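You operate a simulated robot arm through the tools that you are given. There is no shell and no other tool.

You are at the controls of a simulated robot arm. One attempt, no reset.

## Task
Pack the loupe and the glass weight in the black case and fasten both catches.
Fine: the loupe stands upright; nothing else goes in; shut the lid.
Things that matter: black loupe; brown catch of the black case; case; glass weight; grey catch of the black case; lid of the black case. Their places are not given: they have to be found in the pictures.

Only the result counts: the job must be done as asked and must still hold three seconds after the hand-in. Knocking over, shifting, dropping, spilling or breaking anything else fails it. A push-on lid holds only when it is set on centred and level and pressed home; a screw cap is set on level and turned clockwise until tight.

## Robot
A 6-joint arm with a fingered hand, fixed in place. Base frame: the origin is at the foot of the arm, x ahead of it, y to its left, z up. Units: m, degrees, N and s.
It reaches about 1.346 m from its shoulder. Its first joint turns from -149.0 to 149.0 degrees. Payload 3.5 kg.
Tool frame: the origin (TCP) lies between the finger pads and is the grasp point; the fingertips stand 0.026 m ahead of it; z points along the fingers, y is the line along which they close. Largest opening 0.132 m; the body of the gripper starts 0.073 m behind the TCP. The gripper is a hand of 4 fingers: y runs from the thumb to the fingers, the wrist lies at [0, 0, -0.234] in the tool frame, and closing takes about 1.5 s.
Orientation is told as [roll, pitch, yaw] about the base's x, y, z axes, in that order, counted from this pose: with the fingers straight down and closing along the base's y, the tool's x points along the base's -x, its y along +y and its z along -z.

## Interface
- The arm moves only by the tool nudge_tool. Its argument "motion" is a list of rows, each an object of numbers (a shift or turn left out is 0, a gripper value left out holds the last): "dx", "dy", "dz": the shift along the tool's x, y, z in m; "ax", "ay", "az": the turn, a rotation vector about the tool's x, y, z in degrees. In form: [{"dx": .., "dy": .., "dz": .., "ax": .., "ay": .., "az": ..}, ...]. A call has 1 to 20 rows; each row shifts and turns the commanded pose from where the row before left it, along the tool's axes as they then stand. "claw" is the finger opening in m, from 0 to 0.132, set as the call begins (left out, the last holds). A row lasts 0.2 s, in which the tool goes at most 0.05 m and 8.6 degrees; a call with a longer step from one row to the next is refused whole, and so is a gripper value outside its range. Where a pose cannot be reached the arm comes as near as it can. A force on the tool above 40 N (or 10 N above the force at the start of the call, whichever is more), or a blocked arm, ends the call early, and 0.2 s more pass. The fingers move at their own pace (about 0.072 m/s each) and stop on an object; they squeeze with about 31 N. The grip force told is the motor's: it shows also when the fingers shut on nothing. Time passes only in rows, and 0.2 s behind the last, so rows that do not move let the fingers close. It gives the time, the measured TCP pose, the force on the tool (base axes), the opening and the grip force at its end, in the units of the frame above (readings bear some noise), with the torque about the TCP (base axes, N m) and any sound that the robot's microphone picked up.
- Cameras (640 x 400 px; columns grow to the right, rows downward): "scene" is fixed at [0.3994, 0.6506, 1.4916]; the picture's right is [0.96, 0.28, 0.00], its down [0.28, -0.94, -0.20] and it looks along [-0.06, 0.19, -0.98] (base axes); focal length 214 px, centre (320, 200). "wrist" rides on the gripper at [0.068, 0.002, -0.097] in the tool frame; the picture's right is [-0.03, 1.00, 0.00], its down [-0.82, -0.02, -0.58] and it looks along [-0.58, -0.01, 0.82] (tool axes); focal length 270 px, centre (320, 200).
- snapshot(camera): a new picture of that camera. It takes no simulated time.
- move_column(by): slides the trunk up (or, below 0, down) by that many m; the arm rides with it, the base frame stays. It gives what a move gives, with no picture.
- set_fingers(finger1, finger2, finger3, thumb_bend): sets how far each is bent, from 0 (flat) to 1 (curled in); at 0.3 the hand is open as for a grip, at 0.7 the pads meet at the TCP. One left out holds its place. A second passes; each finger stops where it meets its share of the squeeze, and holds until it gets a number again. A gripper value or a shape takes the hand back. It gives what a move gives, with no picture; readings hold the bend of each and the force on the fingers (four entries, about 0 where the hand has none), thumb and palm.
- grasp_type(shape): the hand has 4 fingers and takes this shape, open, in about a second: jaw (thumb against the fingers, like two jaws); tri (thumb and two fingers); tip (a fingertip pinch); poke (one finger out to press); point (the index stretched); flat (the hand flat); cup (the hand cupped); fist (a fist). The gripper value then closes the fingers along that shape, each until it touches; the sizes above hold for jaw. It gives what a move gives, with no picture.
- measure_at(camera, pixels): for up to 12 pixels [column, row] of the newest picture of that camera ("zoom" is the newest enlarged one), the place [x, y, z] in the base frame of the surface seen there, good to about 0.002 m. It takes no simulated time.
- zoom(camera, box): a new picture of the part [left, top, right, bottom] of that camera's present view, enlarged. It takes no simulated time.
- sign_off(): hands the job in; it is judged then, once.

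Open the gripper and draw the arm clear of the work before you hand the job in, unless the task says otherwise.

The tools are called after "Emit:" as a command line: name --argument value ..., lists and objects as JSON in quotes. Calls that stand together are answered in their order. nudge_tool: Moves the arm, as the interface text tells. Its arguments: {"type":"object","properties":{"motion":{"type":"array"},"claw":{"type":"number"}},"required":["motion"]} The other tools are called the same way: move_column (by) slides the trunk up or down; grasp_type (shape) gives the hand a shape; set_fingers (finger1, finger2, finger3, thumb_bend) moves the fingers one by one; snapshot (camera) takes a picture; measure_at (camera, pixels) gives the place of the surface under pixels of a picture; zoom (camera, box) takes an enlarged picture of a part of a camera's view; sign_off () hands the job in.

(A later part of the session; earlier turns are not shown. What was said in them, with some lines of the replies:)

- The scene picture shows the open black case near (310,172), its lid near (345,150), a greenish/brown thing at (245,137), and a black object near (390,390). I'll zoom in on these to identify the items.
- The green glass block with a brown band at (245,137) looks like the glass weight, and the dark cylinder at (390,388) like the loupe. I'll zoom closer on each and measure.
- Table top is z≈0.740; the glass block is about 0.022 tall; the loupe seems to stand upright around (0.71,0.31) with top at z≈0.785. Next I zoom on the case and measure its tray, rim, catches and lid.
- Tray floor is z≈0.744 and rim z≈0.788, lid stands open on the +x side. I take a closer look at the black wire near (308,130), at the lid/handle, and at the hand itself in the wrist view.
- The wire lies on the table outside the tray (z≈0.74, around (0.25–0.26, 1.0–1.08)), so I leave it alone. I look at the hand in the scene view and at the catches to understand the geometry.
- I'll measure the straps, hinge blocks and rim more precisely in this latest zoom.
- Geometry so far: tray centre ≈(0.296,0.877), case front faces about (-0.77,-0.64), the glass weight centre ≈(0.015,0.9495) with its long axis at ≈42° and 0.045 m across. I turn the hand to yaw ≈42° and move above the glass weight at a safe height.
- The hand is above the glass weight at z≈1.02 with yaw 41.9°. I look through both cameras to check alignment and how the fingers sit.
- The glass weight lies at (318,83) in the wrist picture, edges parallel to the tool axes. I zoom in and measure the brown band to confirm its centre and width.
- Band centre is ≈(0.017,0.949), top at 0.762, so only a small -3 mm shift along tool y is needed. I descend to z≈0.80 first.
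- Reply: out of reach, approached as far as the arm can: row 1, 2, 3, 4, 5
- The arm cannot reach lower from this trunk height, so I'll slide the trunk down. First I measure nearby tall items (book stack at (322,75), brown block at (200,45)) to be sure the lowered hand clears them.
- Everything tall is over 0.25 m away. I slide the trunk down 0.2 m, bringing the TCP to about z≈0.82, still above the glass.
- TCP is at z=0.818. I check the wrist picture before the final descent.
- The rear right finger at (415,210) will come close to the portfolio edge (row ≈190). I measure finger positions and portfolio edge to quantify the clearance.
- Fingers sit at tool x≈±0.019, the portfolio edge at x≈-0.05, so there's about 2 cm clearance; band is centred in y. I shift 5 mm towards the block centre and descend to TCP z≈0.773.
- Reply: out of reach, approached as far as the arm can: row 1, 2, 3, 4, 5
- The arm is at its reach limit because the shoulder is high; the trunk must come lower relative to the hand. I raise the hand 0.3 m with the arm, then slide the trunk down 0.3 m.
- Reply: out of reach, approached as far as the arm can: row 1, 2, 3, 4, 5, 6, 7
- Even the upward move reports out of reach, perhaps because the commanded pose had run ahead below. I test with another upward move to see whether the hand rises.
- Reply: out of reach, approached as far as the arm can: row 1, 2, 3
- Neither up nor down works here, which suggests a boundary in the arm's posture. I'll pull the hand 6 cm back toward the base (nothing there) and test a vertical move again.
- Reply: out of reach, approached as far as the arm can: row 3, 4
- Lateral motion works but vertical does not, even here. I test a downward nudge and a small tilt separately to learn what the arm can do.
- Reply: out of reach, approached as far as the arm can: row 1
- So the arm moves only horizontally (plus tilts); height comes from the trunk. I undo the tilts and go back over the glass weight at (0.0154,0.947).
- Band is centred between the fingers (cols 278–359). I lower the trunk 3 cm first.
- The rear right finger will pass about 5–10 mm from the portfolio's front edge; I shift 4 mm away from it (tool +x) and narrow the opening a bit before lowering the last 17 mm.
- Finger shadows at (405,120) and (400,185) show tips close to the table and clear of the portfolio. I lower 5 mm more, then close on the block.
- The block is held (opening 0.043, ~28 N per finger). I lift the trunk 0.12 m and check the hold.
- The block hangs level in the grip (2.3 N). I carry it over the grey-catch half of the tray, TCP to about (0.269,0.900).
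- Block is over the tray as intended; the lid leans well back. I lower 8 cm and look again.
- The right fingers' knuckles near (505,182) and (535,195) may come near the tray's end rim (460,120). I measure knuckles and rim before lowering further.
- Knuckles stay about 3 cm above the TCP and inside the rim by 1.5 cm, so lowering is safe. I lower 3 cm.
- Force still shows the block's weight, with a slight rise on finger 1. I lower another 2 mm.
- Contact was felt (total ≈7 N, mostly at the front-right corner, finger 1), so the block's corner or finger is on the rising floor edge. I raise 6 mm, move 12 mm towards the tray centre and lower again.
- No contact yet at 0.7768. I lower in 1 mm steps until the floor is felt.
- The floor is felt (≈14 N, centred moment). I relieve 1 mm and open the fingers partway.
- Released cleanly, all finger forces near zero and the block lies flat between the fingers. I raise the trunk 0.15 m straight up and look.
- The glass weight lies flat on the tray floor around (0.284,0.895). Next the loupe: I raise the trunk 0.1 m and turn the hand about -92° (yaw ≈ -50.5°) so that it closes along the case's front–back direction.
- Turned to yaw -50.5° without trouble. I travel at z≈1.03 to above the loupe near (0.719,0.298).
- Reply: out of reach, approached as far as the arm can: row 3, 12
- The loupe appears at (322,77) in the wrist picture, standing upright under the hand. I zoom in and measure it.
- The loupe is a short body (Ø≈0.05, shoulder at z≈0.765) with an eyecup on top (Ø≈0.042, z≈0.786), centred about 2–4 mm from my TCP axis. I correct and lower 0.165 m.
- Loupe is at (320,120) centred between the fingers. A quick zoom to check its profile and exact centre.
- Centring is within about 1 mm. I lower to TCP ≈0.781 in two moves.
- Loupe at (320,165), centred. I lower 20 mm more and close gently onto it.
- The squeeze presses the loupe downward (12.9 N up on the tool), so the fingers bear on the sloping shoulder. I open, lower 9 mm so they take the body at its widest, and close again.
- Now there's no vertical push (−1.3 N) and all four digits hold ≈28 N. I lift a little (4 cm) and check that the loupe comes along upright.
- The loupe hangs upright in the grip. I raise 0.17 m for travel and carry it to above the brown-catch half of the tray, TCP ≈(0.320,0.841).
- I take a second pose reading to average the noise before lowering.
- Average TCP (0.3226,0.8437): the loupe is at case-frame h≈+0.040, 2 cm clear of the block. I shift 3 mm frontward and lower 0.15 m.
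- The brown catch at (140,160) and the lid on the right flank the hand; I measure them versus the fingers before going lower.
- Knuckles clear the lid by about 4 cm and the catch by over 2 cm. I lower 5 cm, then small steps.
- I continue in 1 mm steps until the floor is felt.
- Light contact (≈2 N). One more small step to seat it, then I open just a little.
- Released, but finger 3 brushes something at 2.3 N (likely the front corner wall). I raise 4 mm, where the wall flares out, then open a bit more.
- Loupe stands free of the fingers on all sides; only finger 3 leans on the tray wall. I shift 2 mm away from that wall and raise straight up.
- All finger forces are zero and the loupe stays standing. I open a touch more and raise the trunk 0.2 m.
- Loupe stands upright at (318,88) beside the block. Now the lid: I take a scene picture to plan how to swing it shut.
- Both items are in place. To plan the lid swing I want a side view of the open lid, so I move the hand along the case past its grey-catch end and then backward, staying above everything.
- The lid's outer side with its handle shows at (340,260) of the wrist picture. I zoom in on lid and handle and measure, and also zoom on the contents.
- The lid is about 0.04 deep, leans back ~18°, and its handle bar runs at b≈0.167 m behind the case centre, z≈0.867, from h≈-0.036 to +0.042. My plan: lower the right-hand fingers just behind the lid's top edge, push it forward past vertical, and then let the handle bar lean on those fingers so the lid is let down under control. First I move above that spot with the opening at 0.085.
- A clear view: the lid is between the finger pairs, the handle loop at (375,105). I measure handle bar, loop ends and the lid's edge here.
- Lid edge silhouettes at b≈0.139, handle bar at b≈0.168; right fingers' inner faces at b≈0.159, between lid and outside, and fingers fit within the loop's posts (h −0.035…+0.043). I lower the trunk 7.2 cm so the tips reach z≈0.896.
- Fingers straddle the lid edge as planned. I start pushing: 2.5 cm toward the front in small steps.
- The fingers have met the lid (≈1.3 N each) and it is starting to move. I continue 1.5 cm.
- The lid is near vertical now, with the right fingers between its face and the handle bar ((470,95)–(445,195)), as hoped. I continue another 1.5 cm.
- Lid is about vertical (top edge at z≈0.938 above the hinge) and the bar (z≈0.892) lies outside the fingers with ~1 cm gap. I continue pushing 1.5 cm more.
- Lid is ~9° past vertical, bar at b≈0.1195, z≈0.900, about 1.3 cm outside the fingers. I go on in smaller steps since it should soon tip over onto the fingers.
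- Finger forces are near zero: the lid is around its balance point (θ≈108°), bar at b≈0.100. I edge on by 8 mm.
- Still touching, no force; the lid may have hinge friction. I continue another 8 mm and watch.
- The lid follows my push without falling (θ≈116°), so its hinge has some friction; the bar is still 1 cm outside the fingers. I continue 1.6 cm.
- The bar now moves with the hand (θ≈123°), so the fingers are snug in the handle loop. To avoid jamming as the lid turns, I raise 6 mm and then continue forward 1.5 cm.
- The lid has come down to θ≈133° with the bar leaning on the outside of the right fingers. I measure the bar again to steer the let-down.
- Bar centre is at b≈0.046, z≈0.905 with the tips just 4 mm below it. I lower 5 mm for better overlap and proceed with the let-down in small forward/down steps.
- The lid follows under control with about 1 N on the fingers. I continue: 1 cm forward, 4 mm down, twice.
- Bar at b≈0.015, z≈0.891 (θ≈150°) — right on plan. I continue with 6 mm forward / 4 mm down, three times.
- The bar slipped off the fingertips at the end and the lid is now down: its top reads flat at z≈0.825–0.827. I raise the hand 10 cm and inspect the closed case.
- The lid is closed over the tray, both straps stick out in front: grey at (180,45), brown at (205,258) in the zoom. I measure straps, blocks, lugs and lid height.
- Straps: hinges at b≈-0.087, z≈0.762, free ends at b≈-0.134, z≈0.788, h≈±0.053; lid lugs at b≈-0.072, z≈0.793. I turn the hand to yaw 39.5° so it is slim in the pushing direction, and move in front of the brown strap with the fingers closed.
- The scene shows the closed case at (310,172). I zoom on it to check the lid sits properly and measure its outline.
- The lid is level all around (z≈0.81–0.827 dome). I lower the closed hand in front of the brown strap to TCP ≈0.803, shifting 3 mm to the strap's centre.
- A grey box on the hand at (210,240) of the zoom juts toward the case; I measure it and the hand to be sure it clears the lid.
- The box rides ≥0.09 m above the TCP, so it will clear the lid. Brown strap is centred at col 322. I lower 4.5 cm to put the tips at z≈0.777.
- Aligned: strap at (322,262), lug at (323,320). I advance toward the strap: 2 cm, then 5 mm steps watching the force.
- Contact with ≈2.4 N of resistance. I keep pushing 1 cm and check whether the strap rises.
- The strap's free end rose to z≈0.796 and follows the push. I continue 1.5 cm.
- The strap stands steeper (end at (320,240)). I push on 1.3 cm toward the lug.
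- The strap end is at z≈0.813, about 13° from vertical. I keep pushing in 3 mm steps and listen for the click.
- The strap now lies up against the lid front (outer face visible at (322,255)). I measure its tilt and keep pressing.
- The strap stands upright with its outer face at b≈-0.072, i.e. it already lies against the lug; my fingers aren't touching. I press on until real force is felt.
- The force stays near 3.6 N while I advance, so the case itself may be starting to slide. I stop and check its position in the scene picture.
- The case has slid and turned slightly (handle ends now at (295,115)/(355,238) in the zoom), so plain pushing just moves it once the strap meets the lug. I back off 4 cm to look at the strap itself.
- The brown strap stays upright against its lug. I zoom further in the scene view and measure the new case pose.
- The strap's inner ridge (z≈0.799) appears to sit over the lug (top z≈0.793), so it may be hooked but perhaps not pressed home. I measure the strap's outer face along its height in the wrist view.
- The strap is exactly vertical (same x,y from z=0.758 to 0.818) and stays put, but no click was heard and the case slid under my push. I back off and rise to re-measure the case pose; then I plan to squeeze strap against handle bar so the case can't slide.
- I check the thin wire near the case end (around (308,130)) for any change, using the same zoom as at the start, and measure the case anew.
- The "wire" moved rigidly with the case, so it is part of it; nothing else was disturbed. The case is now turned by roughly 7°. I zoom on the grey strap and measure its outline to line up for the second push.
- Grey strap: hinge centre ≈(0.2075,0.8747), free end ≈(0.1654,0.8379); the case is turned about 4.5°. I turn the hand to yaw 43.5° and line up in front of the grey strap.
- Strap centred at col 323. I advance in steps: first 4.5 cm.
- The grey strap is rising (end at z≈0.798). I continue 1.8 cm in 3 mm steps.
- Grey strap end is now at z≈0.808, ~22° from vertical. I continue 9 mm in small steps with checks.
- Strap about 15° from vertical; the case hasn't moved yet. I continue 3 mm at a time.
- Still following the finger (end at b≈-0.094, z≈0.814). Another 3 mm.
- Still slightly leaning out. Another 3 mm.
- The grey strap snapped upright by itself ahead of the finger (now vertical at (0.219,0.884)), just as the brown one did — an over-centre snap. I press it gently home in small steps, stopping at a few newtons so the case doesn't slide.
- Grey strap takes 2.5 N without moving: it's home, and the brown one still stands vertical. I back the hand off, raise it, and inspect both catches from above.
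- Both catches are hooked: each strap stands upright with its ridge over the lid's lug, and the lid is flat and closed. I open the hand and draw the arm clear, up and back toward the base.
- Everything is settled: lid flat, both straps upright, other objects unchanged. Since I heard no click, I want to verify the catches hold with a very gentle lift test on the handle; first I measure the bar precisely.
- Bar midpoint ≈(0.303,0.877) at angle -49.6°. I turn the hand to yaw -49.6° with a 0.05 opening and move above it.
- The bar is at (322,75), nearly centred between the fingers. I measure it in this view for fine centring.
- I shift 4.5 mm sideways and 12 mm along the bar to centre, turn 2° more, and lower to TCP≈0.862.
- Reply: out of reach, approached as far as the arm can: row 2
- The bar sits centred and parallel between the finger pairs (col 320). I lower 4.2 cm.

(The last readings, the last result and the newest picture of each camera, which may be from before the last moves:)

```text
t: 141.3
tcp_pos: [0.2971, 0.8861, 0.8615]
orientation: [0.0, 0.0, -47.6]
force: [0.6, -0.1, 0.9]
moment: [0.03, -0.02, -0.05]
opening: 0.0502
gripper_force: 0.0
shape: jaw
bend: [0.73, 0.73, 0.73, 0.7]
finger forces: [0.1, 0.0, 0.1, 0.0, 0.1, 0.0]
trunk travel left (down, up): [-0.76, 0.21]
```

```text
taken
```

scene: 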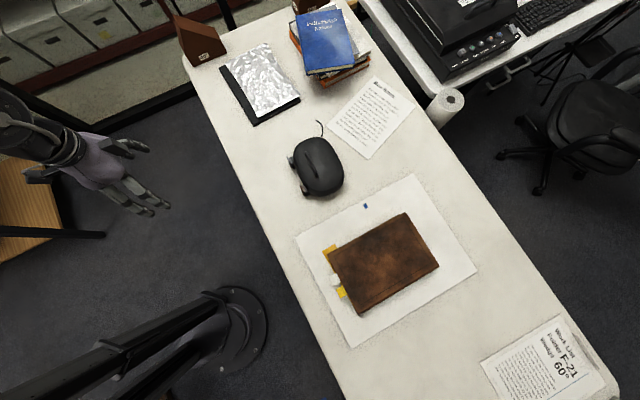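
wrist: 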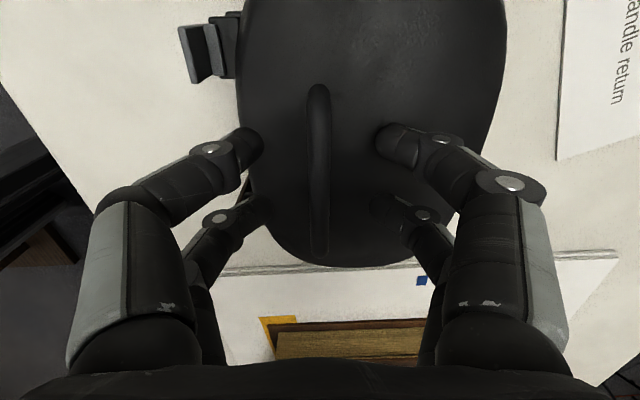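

Bar at col 318, tips either side of it just above the lid. I close the fingers on the bar.

Emit:
nudge_tool --motion '[{}, {}, {}, {}, {}, {}]' --claw 0.005

Emit:
snapshot --camera "wrist"

```text
t: 142.7
tcp_pos: [0.2973, 0.8879, 0.8608]
orientation: [0.0, 0.0, -47.6]
force: [0.2, -0.3, -0.3]
moment: [-0.01, 0.01, 0.0]
opening: 0.0053
gripper_force: 0.1
shape: jaw
bend: [0.71, 0.71, 0.71, 0.7]
finger forces: [0.1, 0.1, 0.2, 0.0, 0.0, 0.0]
trunk travel left (down, up): [-0.76, 0.21]
```

```text
taken
```

wrist: 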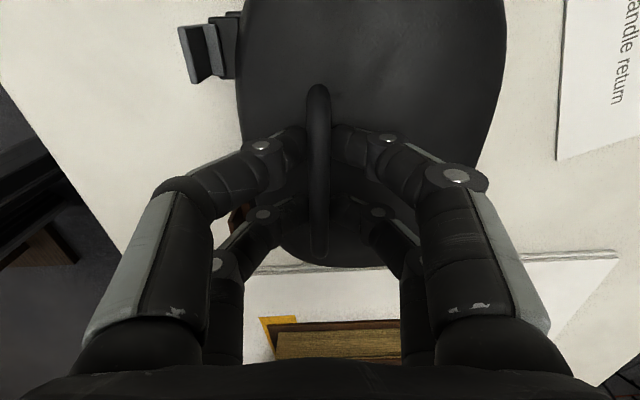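

The fingertips have closed beneath the bar from both sides without squeezing it, forming a cradle. I raise in 3 mm steps and watch the vertical force.

Emit:
move_column --by 0.003

Emit:
move_column --by 0.003

```text
t: 143.2
tcp_pos: [0.2983, 0.8879, 0.8649]
orientation: [0.0, 0.0, -47.6]
force: [-1.3, -0.4, 0.1]
moment: [-0.01, 0.04, 0.01]
opening: 0.0054
gripper_force: 0.2
shape: jaw
bend: [0.71, 0.71, 0.71, 0.7]
finger forces: [0.0, 0.0, 0.3, 0.0, 0.1, 0.0]
trunk travel left (down, up): [-0.763, 0.207]
```

```text
t: 143.7
tcp_pos: [0.2975, 0.8874, 0.8668]
orientation: [0.1, 0.0, -47.6]
force: [-0.5, -0.7, -0.7]
moment: [-0.02, 0.0, -0.03]
opening: 0.0049
gripper_force: 0.1
shape: jaw
bend: [0.7, 0.71, 0.7, 0.7]
finger forces: [0.6, 0.4, 0.5, 0.0, 0.2, 0.1]
trunk travel left (down, up): [-0.766, 0.204]
```

Contact is beginning (≈0.5 N per digit). I raise 2 mm more, twice, checking.

Emit:
move_column --by 0.002

Emit:
move_column --by 0.002

Emit:
snapshot --camera "wrist"

```text
t: 144.2
tcp_pos: [0.2976, 0.8872, 0.8705]
orientation: [0.1, -0.1, -47.6]
force: [-0.6, 0.2, -1.9]
moment: [0.03, 0.01, -0.01]
opening: 0.0053
gripper_force: 0.1
shape: jaw
bend: [0.7, 0.7, 0.7, 0.7]
finger forces: [0.8, 0.7, 0.8, 0.0, 0.6, 0.1]
trunk travel left (down, up): [-0.768, 0.202]
```

```text
t: 144.8
tcp_pos: [0.2971, 0.888, 0.8714]
orientation: [0.0, 0.0, -47.6]
force: [1.0, 0.0, -2.8]
moment: [0.02, 0.0, -0.02]
opening: 0.0052
gripper_force: 0.0
shape: jaw
bend: [0.7, 0.7, 0.7, 0.7]
finger forces: [1.0, 0.7, 0.9, 0.0, 0.7, 0.0]
trunk travel left (down, up): [-0.77, 0.2]
```

```text
taken
```

wrist: 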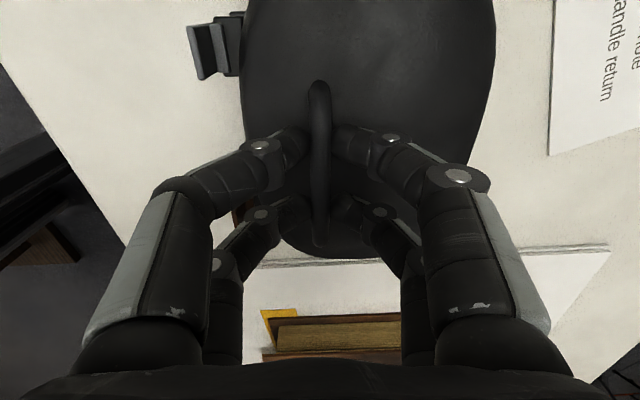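

Lift force has grown to 2.8 N. I check whether the lid is opening or holding by measuring bar, lid top and strap heights.

Emit:
measure_at --camera "wrist" --pixels '[[319, 90], [319, 100], [319, 230], [280, 60], [400, 60], [450, 60], [215, 50], [232, 40], [255, 80]]'

Emit:
zoom --camera "wrist" --box '[160, 0, 320, 120]'

Emit:
move_column --by 0.002

```text
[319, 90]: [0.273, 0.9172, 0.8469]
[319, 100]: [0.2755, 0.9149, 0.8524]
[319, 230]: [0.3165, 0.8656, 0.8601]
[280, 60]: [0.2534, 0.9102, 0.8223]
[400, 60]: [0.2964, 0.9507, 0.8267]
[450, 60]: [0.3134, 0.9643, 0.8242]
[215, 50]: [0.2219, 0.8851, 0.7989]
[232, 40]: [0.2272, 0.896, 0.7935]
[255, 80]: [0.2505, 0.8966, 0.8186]
```

```text
3.33 times, centred on (240, 60) of wrist
```

zoom: 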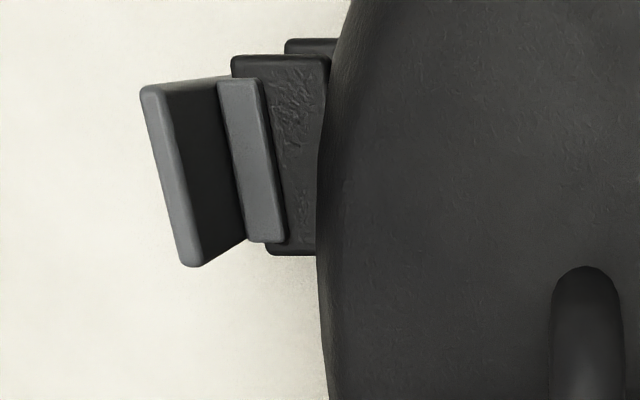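

```text
t: 145.3
tcp_pos: [0.297, 0.8878, 0.8726]
orientation: [0.0, -0.1, -47.6]
force: [0.3, -0.6, -1.5]
moment: [0.02, 0.02, 0.02]
opening: 0.0052
gripper_force: 0.0
shape: jaw
bend: [0.7, 0.7, 0.7, 0.7]
finger forces: [1.0, 0.8, 0.8, 0.0, 0.8, 0.1]
trunk travel left (down, up): [-0.772, 0.198]
```

The lid stays down (top 0.8267, lug 0.7935, ridge 0.799) with about 2 N of lift. I raise a little more for a clear answer.

Emit:
move_column --by 0.003

Emit:
snapshot --camera "wrist"

Emit:
measure_at --camera "wrist" --pixels '[[319, 100], [319, 230], [280, 60], [400, 60], [450, 60], [215, 50], [232, 40], [255, 80]]'

```text
t: 145.8
tcp_pos: [0.2977, 0.8886, 0.876]
orientation: [-0.1, 0.0, -47.7]
force: [-0.3, -0.4, 0.0]
moment: [-0.05, 0.03, -0.01]
opening: 0.0053
gripper_force: 0.0
shape: jaw
bend: [0.7, 0.71, 0.7, 0.7]
finger forces: [0.5, 0.1, 0.7, 0.1, 0.7, 0.0]
trunk travel left (down, up): [-0.775, 0.195]
```

```text
taken
```

wrist: 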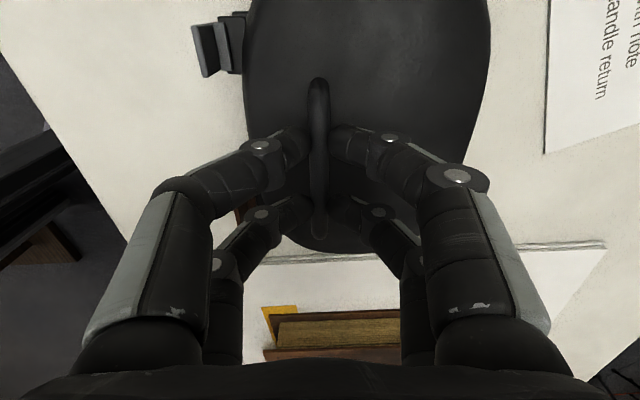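

```text
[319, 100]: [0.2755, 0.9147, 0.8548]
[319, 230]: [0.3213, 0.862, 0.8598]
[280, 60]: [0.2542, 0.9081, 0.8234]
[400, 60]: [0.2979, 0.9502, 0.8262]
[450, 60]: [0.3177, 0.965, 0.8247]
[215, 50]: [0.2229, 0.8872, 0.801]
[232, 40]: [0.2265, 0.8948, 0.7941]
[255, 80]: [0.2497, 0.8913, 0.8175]
```

The fingertips slid up past the bar, so that test was inconclusive (2.8 N could be just the lid's weight). I lower 7 mm, squeeze the bar properly, and repeat a small lift.

Emit:
move_column --by -0.007

Emit:
nudge_tool --motion '[{}, {}, {}, {}, {}]' --claw 0.0

```text
t: 146.4
tcp_pos: [0.2974, 0.8886, 0.8692]
orientation: [0.0, 0.0, -47.7]
force: [-0.4, -0.5, -0.4]
moment: [-0.02, 0.0, -0.01]
opening: 0.0054
gripper_force: 0.1
shape: jaw
bend: [0.7, 0.71, 0.7, 0.7]
finger forces: [0.7, 0.5, 1.2, 0.0, 0.9, 0.0]
trunk travel left (down, up): [-0.768, 0.202]
```

```text
t: 147.6
tcp_pos: [0.2976, 0.888, 0.8684]
orientation: [0.1, 0.0, -47.6]
force: [-0.3, 0.2, -2.1]
moment: [-0.03, -0.02, 0.02]
opening: 0.0028
gripper_force: 31.0
shape: jaw
bend: [0.71, 0.7, 0.71, 0.71]
finger forces: [25.6, 26.2, 25.7, 0.0, 24.6, 0.1]
trunk travel left (down, up): [-0.768, 0.202]
```

The bar is now gripped (≈25 N per digit). I raise 2 mm and read the force.

Emit:
move_column --by 0.002

Emit:
snapshot --camera "wrist"

Emit:
measure_at --camera "wrist" --pixels '[[319, 100], [319, 230], [280, 60], [400, 60], [450, 60], [215, 50], [232, 40], [255, 80]]'

```text
t: 148.1
tcp_pos: [0.298, 0.8885, 0.871]
orientation: [-0.1, 0.1, -47.6]
force: [-0.7, 0.5, -7.7]
moment: [-0.05, 0.02, 0.01]
opening: 0.0025
gripper_force: 31.2
shape: jaw
bend: [0.71, 0.7, 0.71, 0.71]
finger forces: [25.2, 26.1, 25.2, 0.1, 23.5, 0.0]
trunk travel left (down, up): [-0.77, 0.2]
```

```text
taken
```

wrist: 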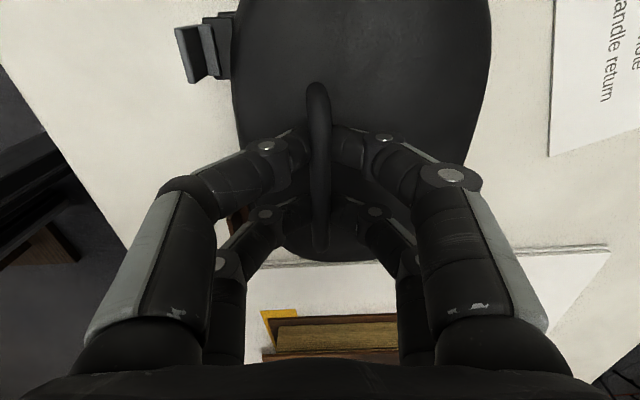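

```text
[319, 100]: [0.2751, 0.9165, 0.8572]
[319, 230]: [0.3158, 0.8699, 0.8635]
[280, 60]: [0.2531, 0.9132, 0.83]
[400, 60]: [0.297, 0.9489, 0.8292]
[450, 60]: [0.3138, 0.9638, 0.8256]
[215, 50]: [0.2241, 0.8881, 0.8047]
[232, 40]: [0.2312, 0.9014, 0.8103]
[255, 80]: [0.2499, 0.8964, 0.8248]
```

Now the pull reads 7.7 N and the grey strap rose together with the lid front (ridge 0.799→0.805), so the whole case tips up as one: the catch holds. I check the brown catch in the scene view before setting it down.

Emit:
measure_at --camera "wrist" --pixels '[[235, 222], [240, 215], [238, 228], [232, 215], [245, 205]]'

Emit:
zoom --camera "scene" --box '[276, 165, 324, 205]'

Emit:
zoom --camera "wrist" --box '[190, 170, 310, 260]'

```text
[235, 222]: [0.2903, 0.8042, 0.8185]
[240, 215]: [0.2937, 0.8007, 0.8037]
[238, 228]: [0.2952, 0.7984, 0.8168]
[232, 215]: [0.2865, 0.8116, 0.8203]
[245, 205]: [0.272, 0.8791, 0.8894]
```

```text
10.00 times, centred on (300, 185) of scene
```

zoom: 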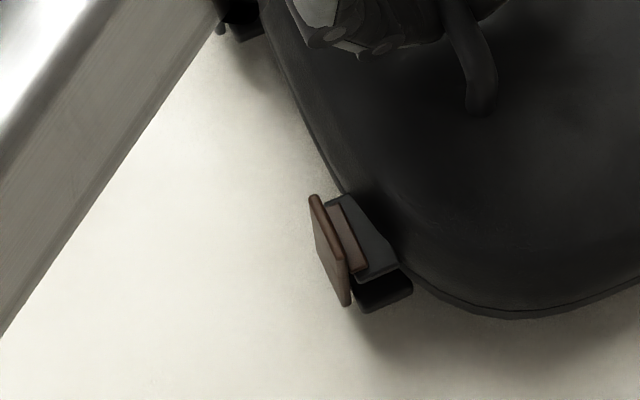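

```text
4.44 times, centred on (250, 215) of wrist
```

zoom: 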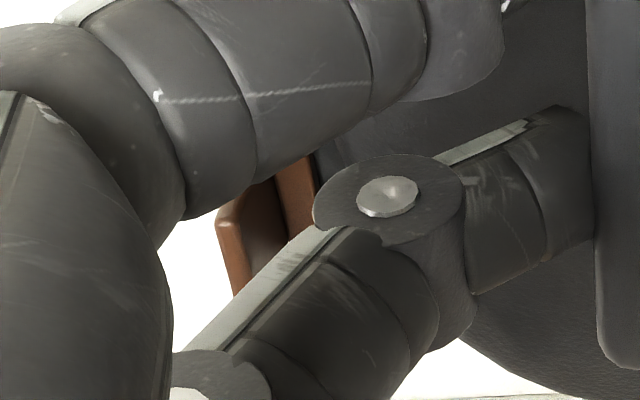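

Brown's ridge still sits tight over its lug and the seam looks closed. I set the case back down and release the bar.

Emit:
move_column --by -0.002

Emit:
move_column --by -0.001

Emit:
nudge_tool --motion '[{}, {}, {}, {}, {}]' --claw 0.045

Emit:
snapshot --camera "wrist"

Emit:
measure_at --camera "wrist" --pixels '[[280, 60], [400, 60], [450, 60], [210, 50], [255, 80]]'

```text
t: 148.6
tcp_pos: [0.2967, 0.8879, 0.8691]
orientation: [0.1, 0.1, -47.6]
force: [0.0, -0.6, -5.9]
moment: [0.01, 0.03, -0.02]
opening: 0.0028
gripper_force: 30.8
shape: jaw
bend: [0.71, 0.71, 0.71, 0.72]
finger forces: [24.1, 25.1, 24.7, 0.1, 23.4, 0.0]
trunk travel left (down, up): [-0.768, 0.202]
```

```text
t: 149.1
tcp_pos: [0.2973, 0.8893, 0.8689]
orientation: [0.0, -0.1, -47.5]
force: [-1.2, -0.3, -5.4]
moment: [-0.01, 0.04, -0.01]
opening: 0.0026
gripper_force: 31.3
shape: jaw
bend: [0.71, 0.71, 0.71, 0.72]
finger forces: [23.4, 24.2, 24.2, 0.1, 23.2, 0.0]
trunk travel left (down, up): [-0.767, 0.203]
```

```text
t: 150.3
tcp_pos: [0.2979, 0.8878, 0.8682]
orientation: [0.1, 0.1, -47.5]
force: [-0.1, -0.2, 0.2]
moment: [-0.01, 0.01, -0.04]
opening: 0.0447
gripper_force: 0.1
shape: jaw
bend: [0.74, 0.74, 0.74, 0.7]
finger forces: [0.0, 0.0, 0.0, 0.0, 0.1, 0.0]
trunk travel left (down, up): [-0.767, 0.203]
```

```text
taken
```

wrist: 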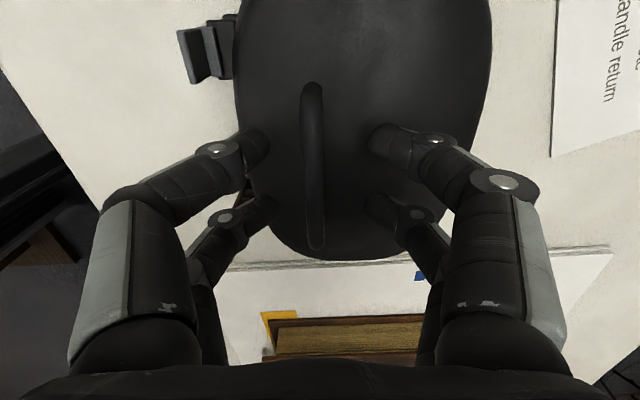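

```text
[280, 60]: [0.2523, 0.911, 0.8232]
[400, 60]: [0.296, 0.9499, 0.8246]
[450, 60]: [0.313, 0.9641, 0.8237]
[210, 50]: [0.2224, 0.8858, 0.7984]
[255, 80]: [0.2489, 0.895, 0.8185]
```

The case rests flat again (lid 0.8185–0.825, ridge 0.798) and the fingers are free. I raise the hand straight up and draw the arm back clear.

Emit:
move_column --by 0.18

Emit:
nudge_tool --motion '[{"dx": 0.005, "dy": -0.04}, {"dx": 0.005, "dy": -0.04}, {"dx": 0.005, "dy": -0.04}, {"dx": 0.005, "dy": -0.04}, {"dx": 0.005, "dy": -0.04}, {"dx": 0.005, "dy": -0.04}, {"dx": 0.005, "dy": -0.04}, {"dx": 0.005, "dy": -0.04}, {}, {}]' --claw 0.13

Emit:
snapshot --camera "scene"

Emit:
zoom --camera "scene" --box '[272, 130, 352, 205]'

Emit:
measure_at --camera "zoom" --pixels '[[186, 150], [200, 165], [210, 160], [255, 305], [275, 315], [285, 310], [330, 200], [300, 100], [420, 150], [400, 300], [250, 200], [360, 250]]'

```text
t: 152.3
tcp_pos: [0.2973, 0.8879, 1.0481]
orientation: [0.0, 0.0, -47.6]
force: [-0.6, 0.5, -0.3]
moment: [0.04, 0.03, -0.01]
opening: 0.0444
gripper_force: 0.0
shape: jaw
bend: [0.74, 0.74, 0.74, 0.7]
finger forces: [0.1, 0.1, 0.0, 0.0, 0.0, 0.0]
trunk travel left (down, up): [-0.947, 0.023]
```

```text
t: 154.5
tcp_pos: [0.0363, 0.7011, 1.0485]
orientation: [-0.1, 0.1, -47.6]
force: [-0.9, 0.3, -0.5]
moment: [0.0, -0.04, -0.02]
opening: 0.13
gripper_force: 0.1
shape: jaw
bend: [0.33, 0.33, 0.33, 0.29]
finger forces: [0.1, 0.0, 0.1, 0.0, 0.1, 0.1]
out of reach, approached as far as the arm can: row 4
trunk travel left (down, up): [-0.947, 0.023]
```

```text
taken
```

scene: 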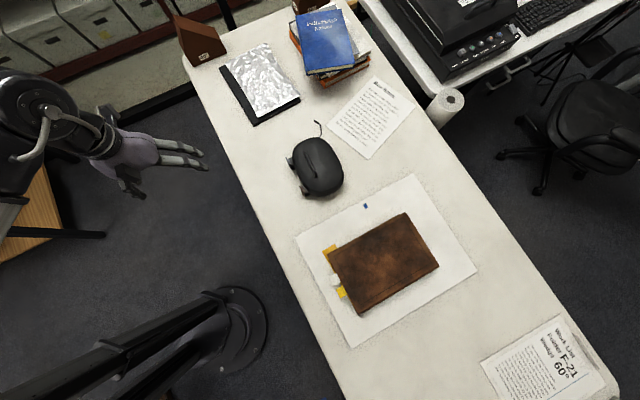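

```text
5.33 times, centred on (312, 168) of scene
```

zoom: 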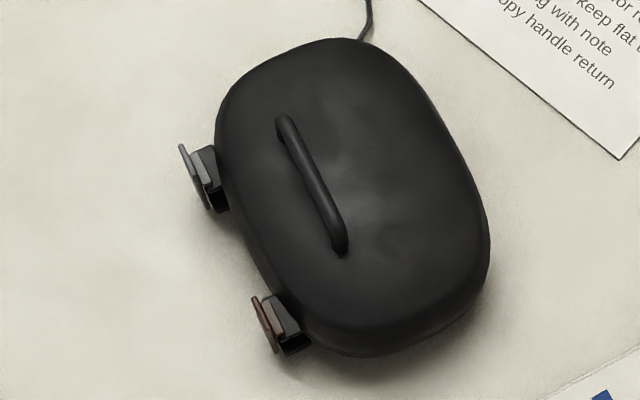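

```text
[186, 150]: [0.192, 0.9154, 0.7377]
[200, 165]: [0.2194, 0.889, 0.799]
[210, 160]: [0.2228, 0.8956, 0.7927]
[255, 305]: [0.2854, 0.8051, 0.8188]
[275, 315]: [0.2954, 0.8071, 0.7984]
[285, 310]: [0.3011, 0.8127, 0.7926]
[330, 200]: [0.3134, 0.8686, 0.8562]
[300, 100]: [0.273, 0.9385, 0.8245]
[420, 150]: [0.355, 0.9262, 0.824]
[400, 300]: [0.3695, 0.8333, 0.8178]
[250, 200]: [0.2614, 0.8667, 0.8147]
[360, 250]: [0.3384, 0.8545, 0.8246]
```

Final check: lid is flat and shut, both ridges (z≈0.798–0.799) sit over their lugs (z≈0.793), straps upright, nothing else moved, hand open and clear of the work. I hand the job in.

Emit:
sign_off

```text
The job is handed in.
```

The glass weight and the loupe are packed in the black case. The lid is shut and both catches are fastened, and I have handed the job in.

- **Contents:** The glass weight lies flat on the tray floor. I set the loupe down standing upright beside it, and it was upright when I closed the lid. I could not look inside after that. The lid dropped its last 20° or so instead of being let all the way down, and the front of the case settled a few millimetres after my lift test.
- **Catches:** Both straps snapped upright with their ridges over the lid's lugs. I heard no click, so I gripped the handle and lifted the front slightly. On the grey side the tray came up with the lid, so the grey catch holds. I could only check the brown one by eye: its ridge stayed over its lug and the seam looked closed.
- **Case position:** The case slid and turned slightly while I pushed the straps up, ending about 3 cm from where it started. The thin wire at its end moved with it, so I took it to be part of the case. Nothing else on the table moved as far as the pictures show.

The hand is open and drawn clear of the case.
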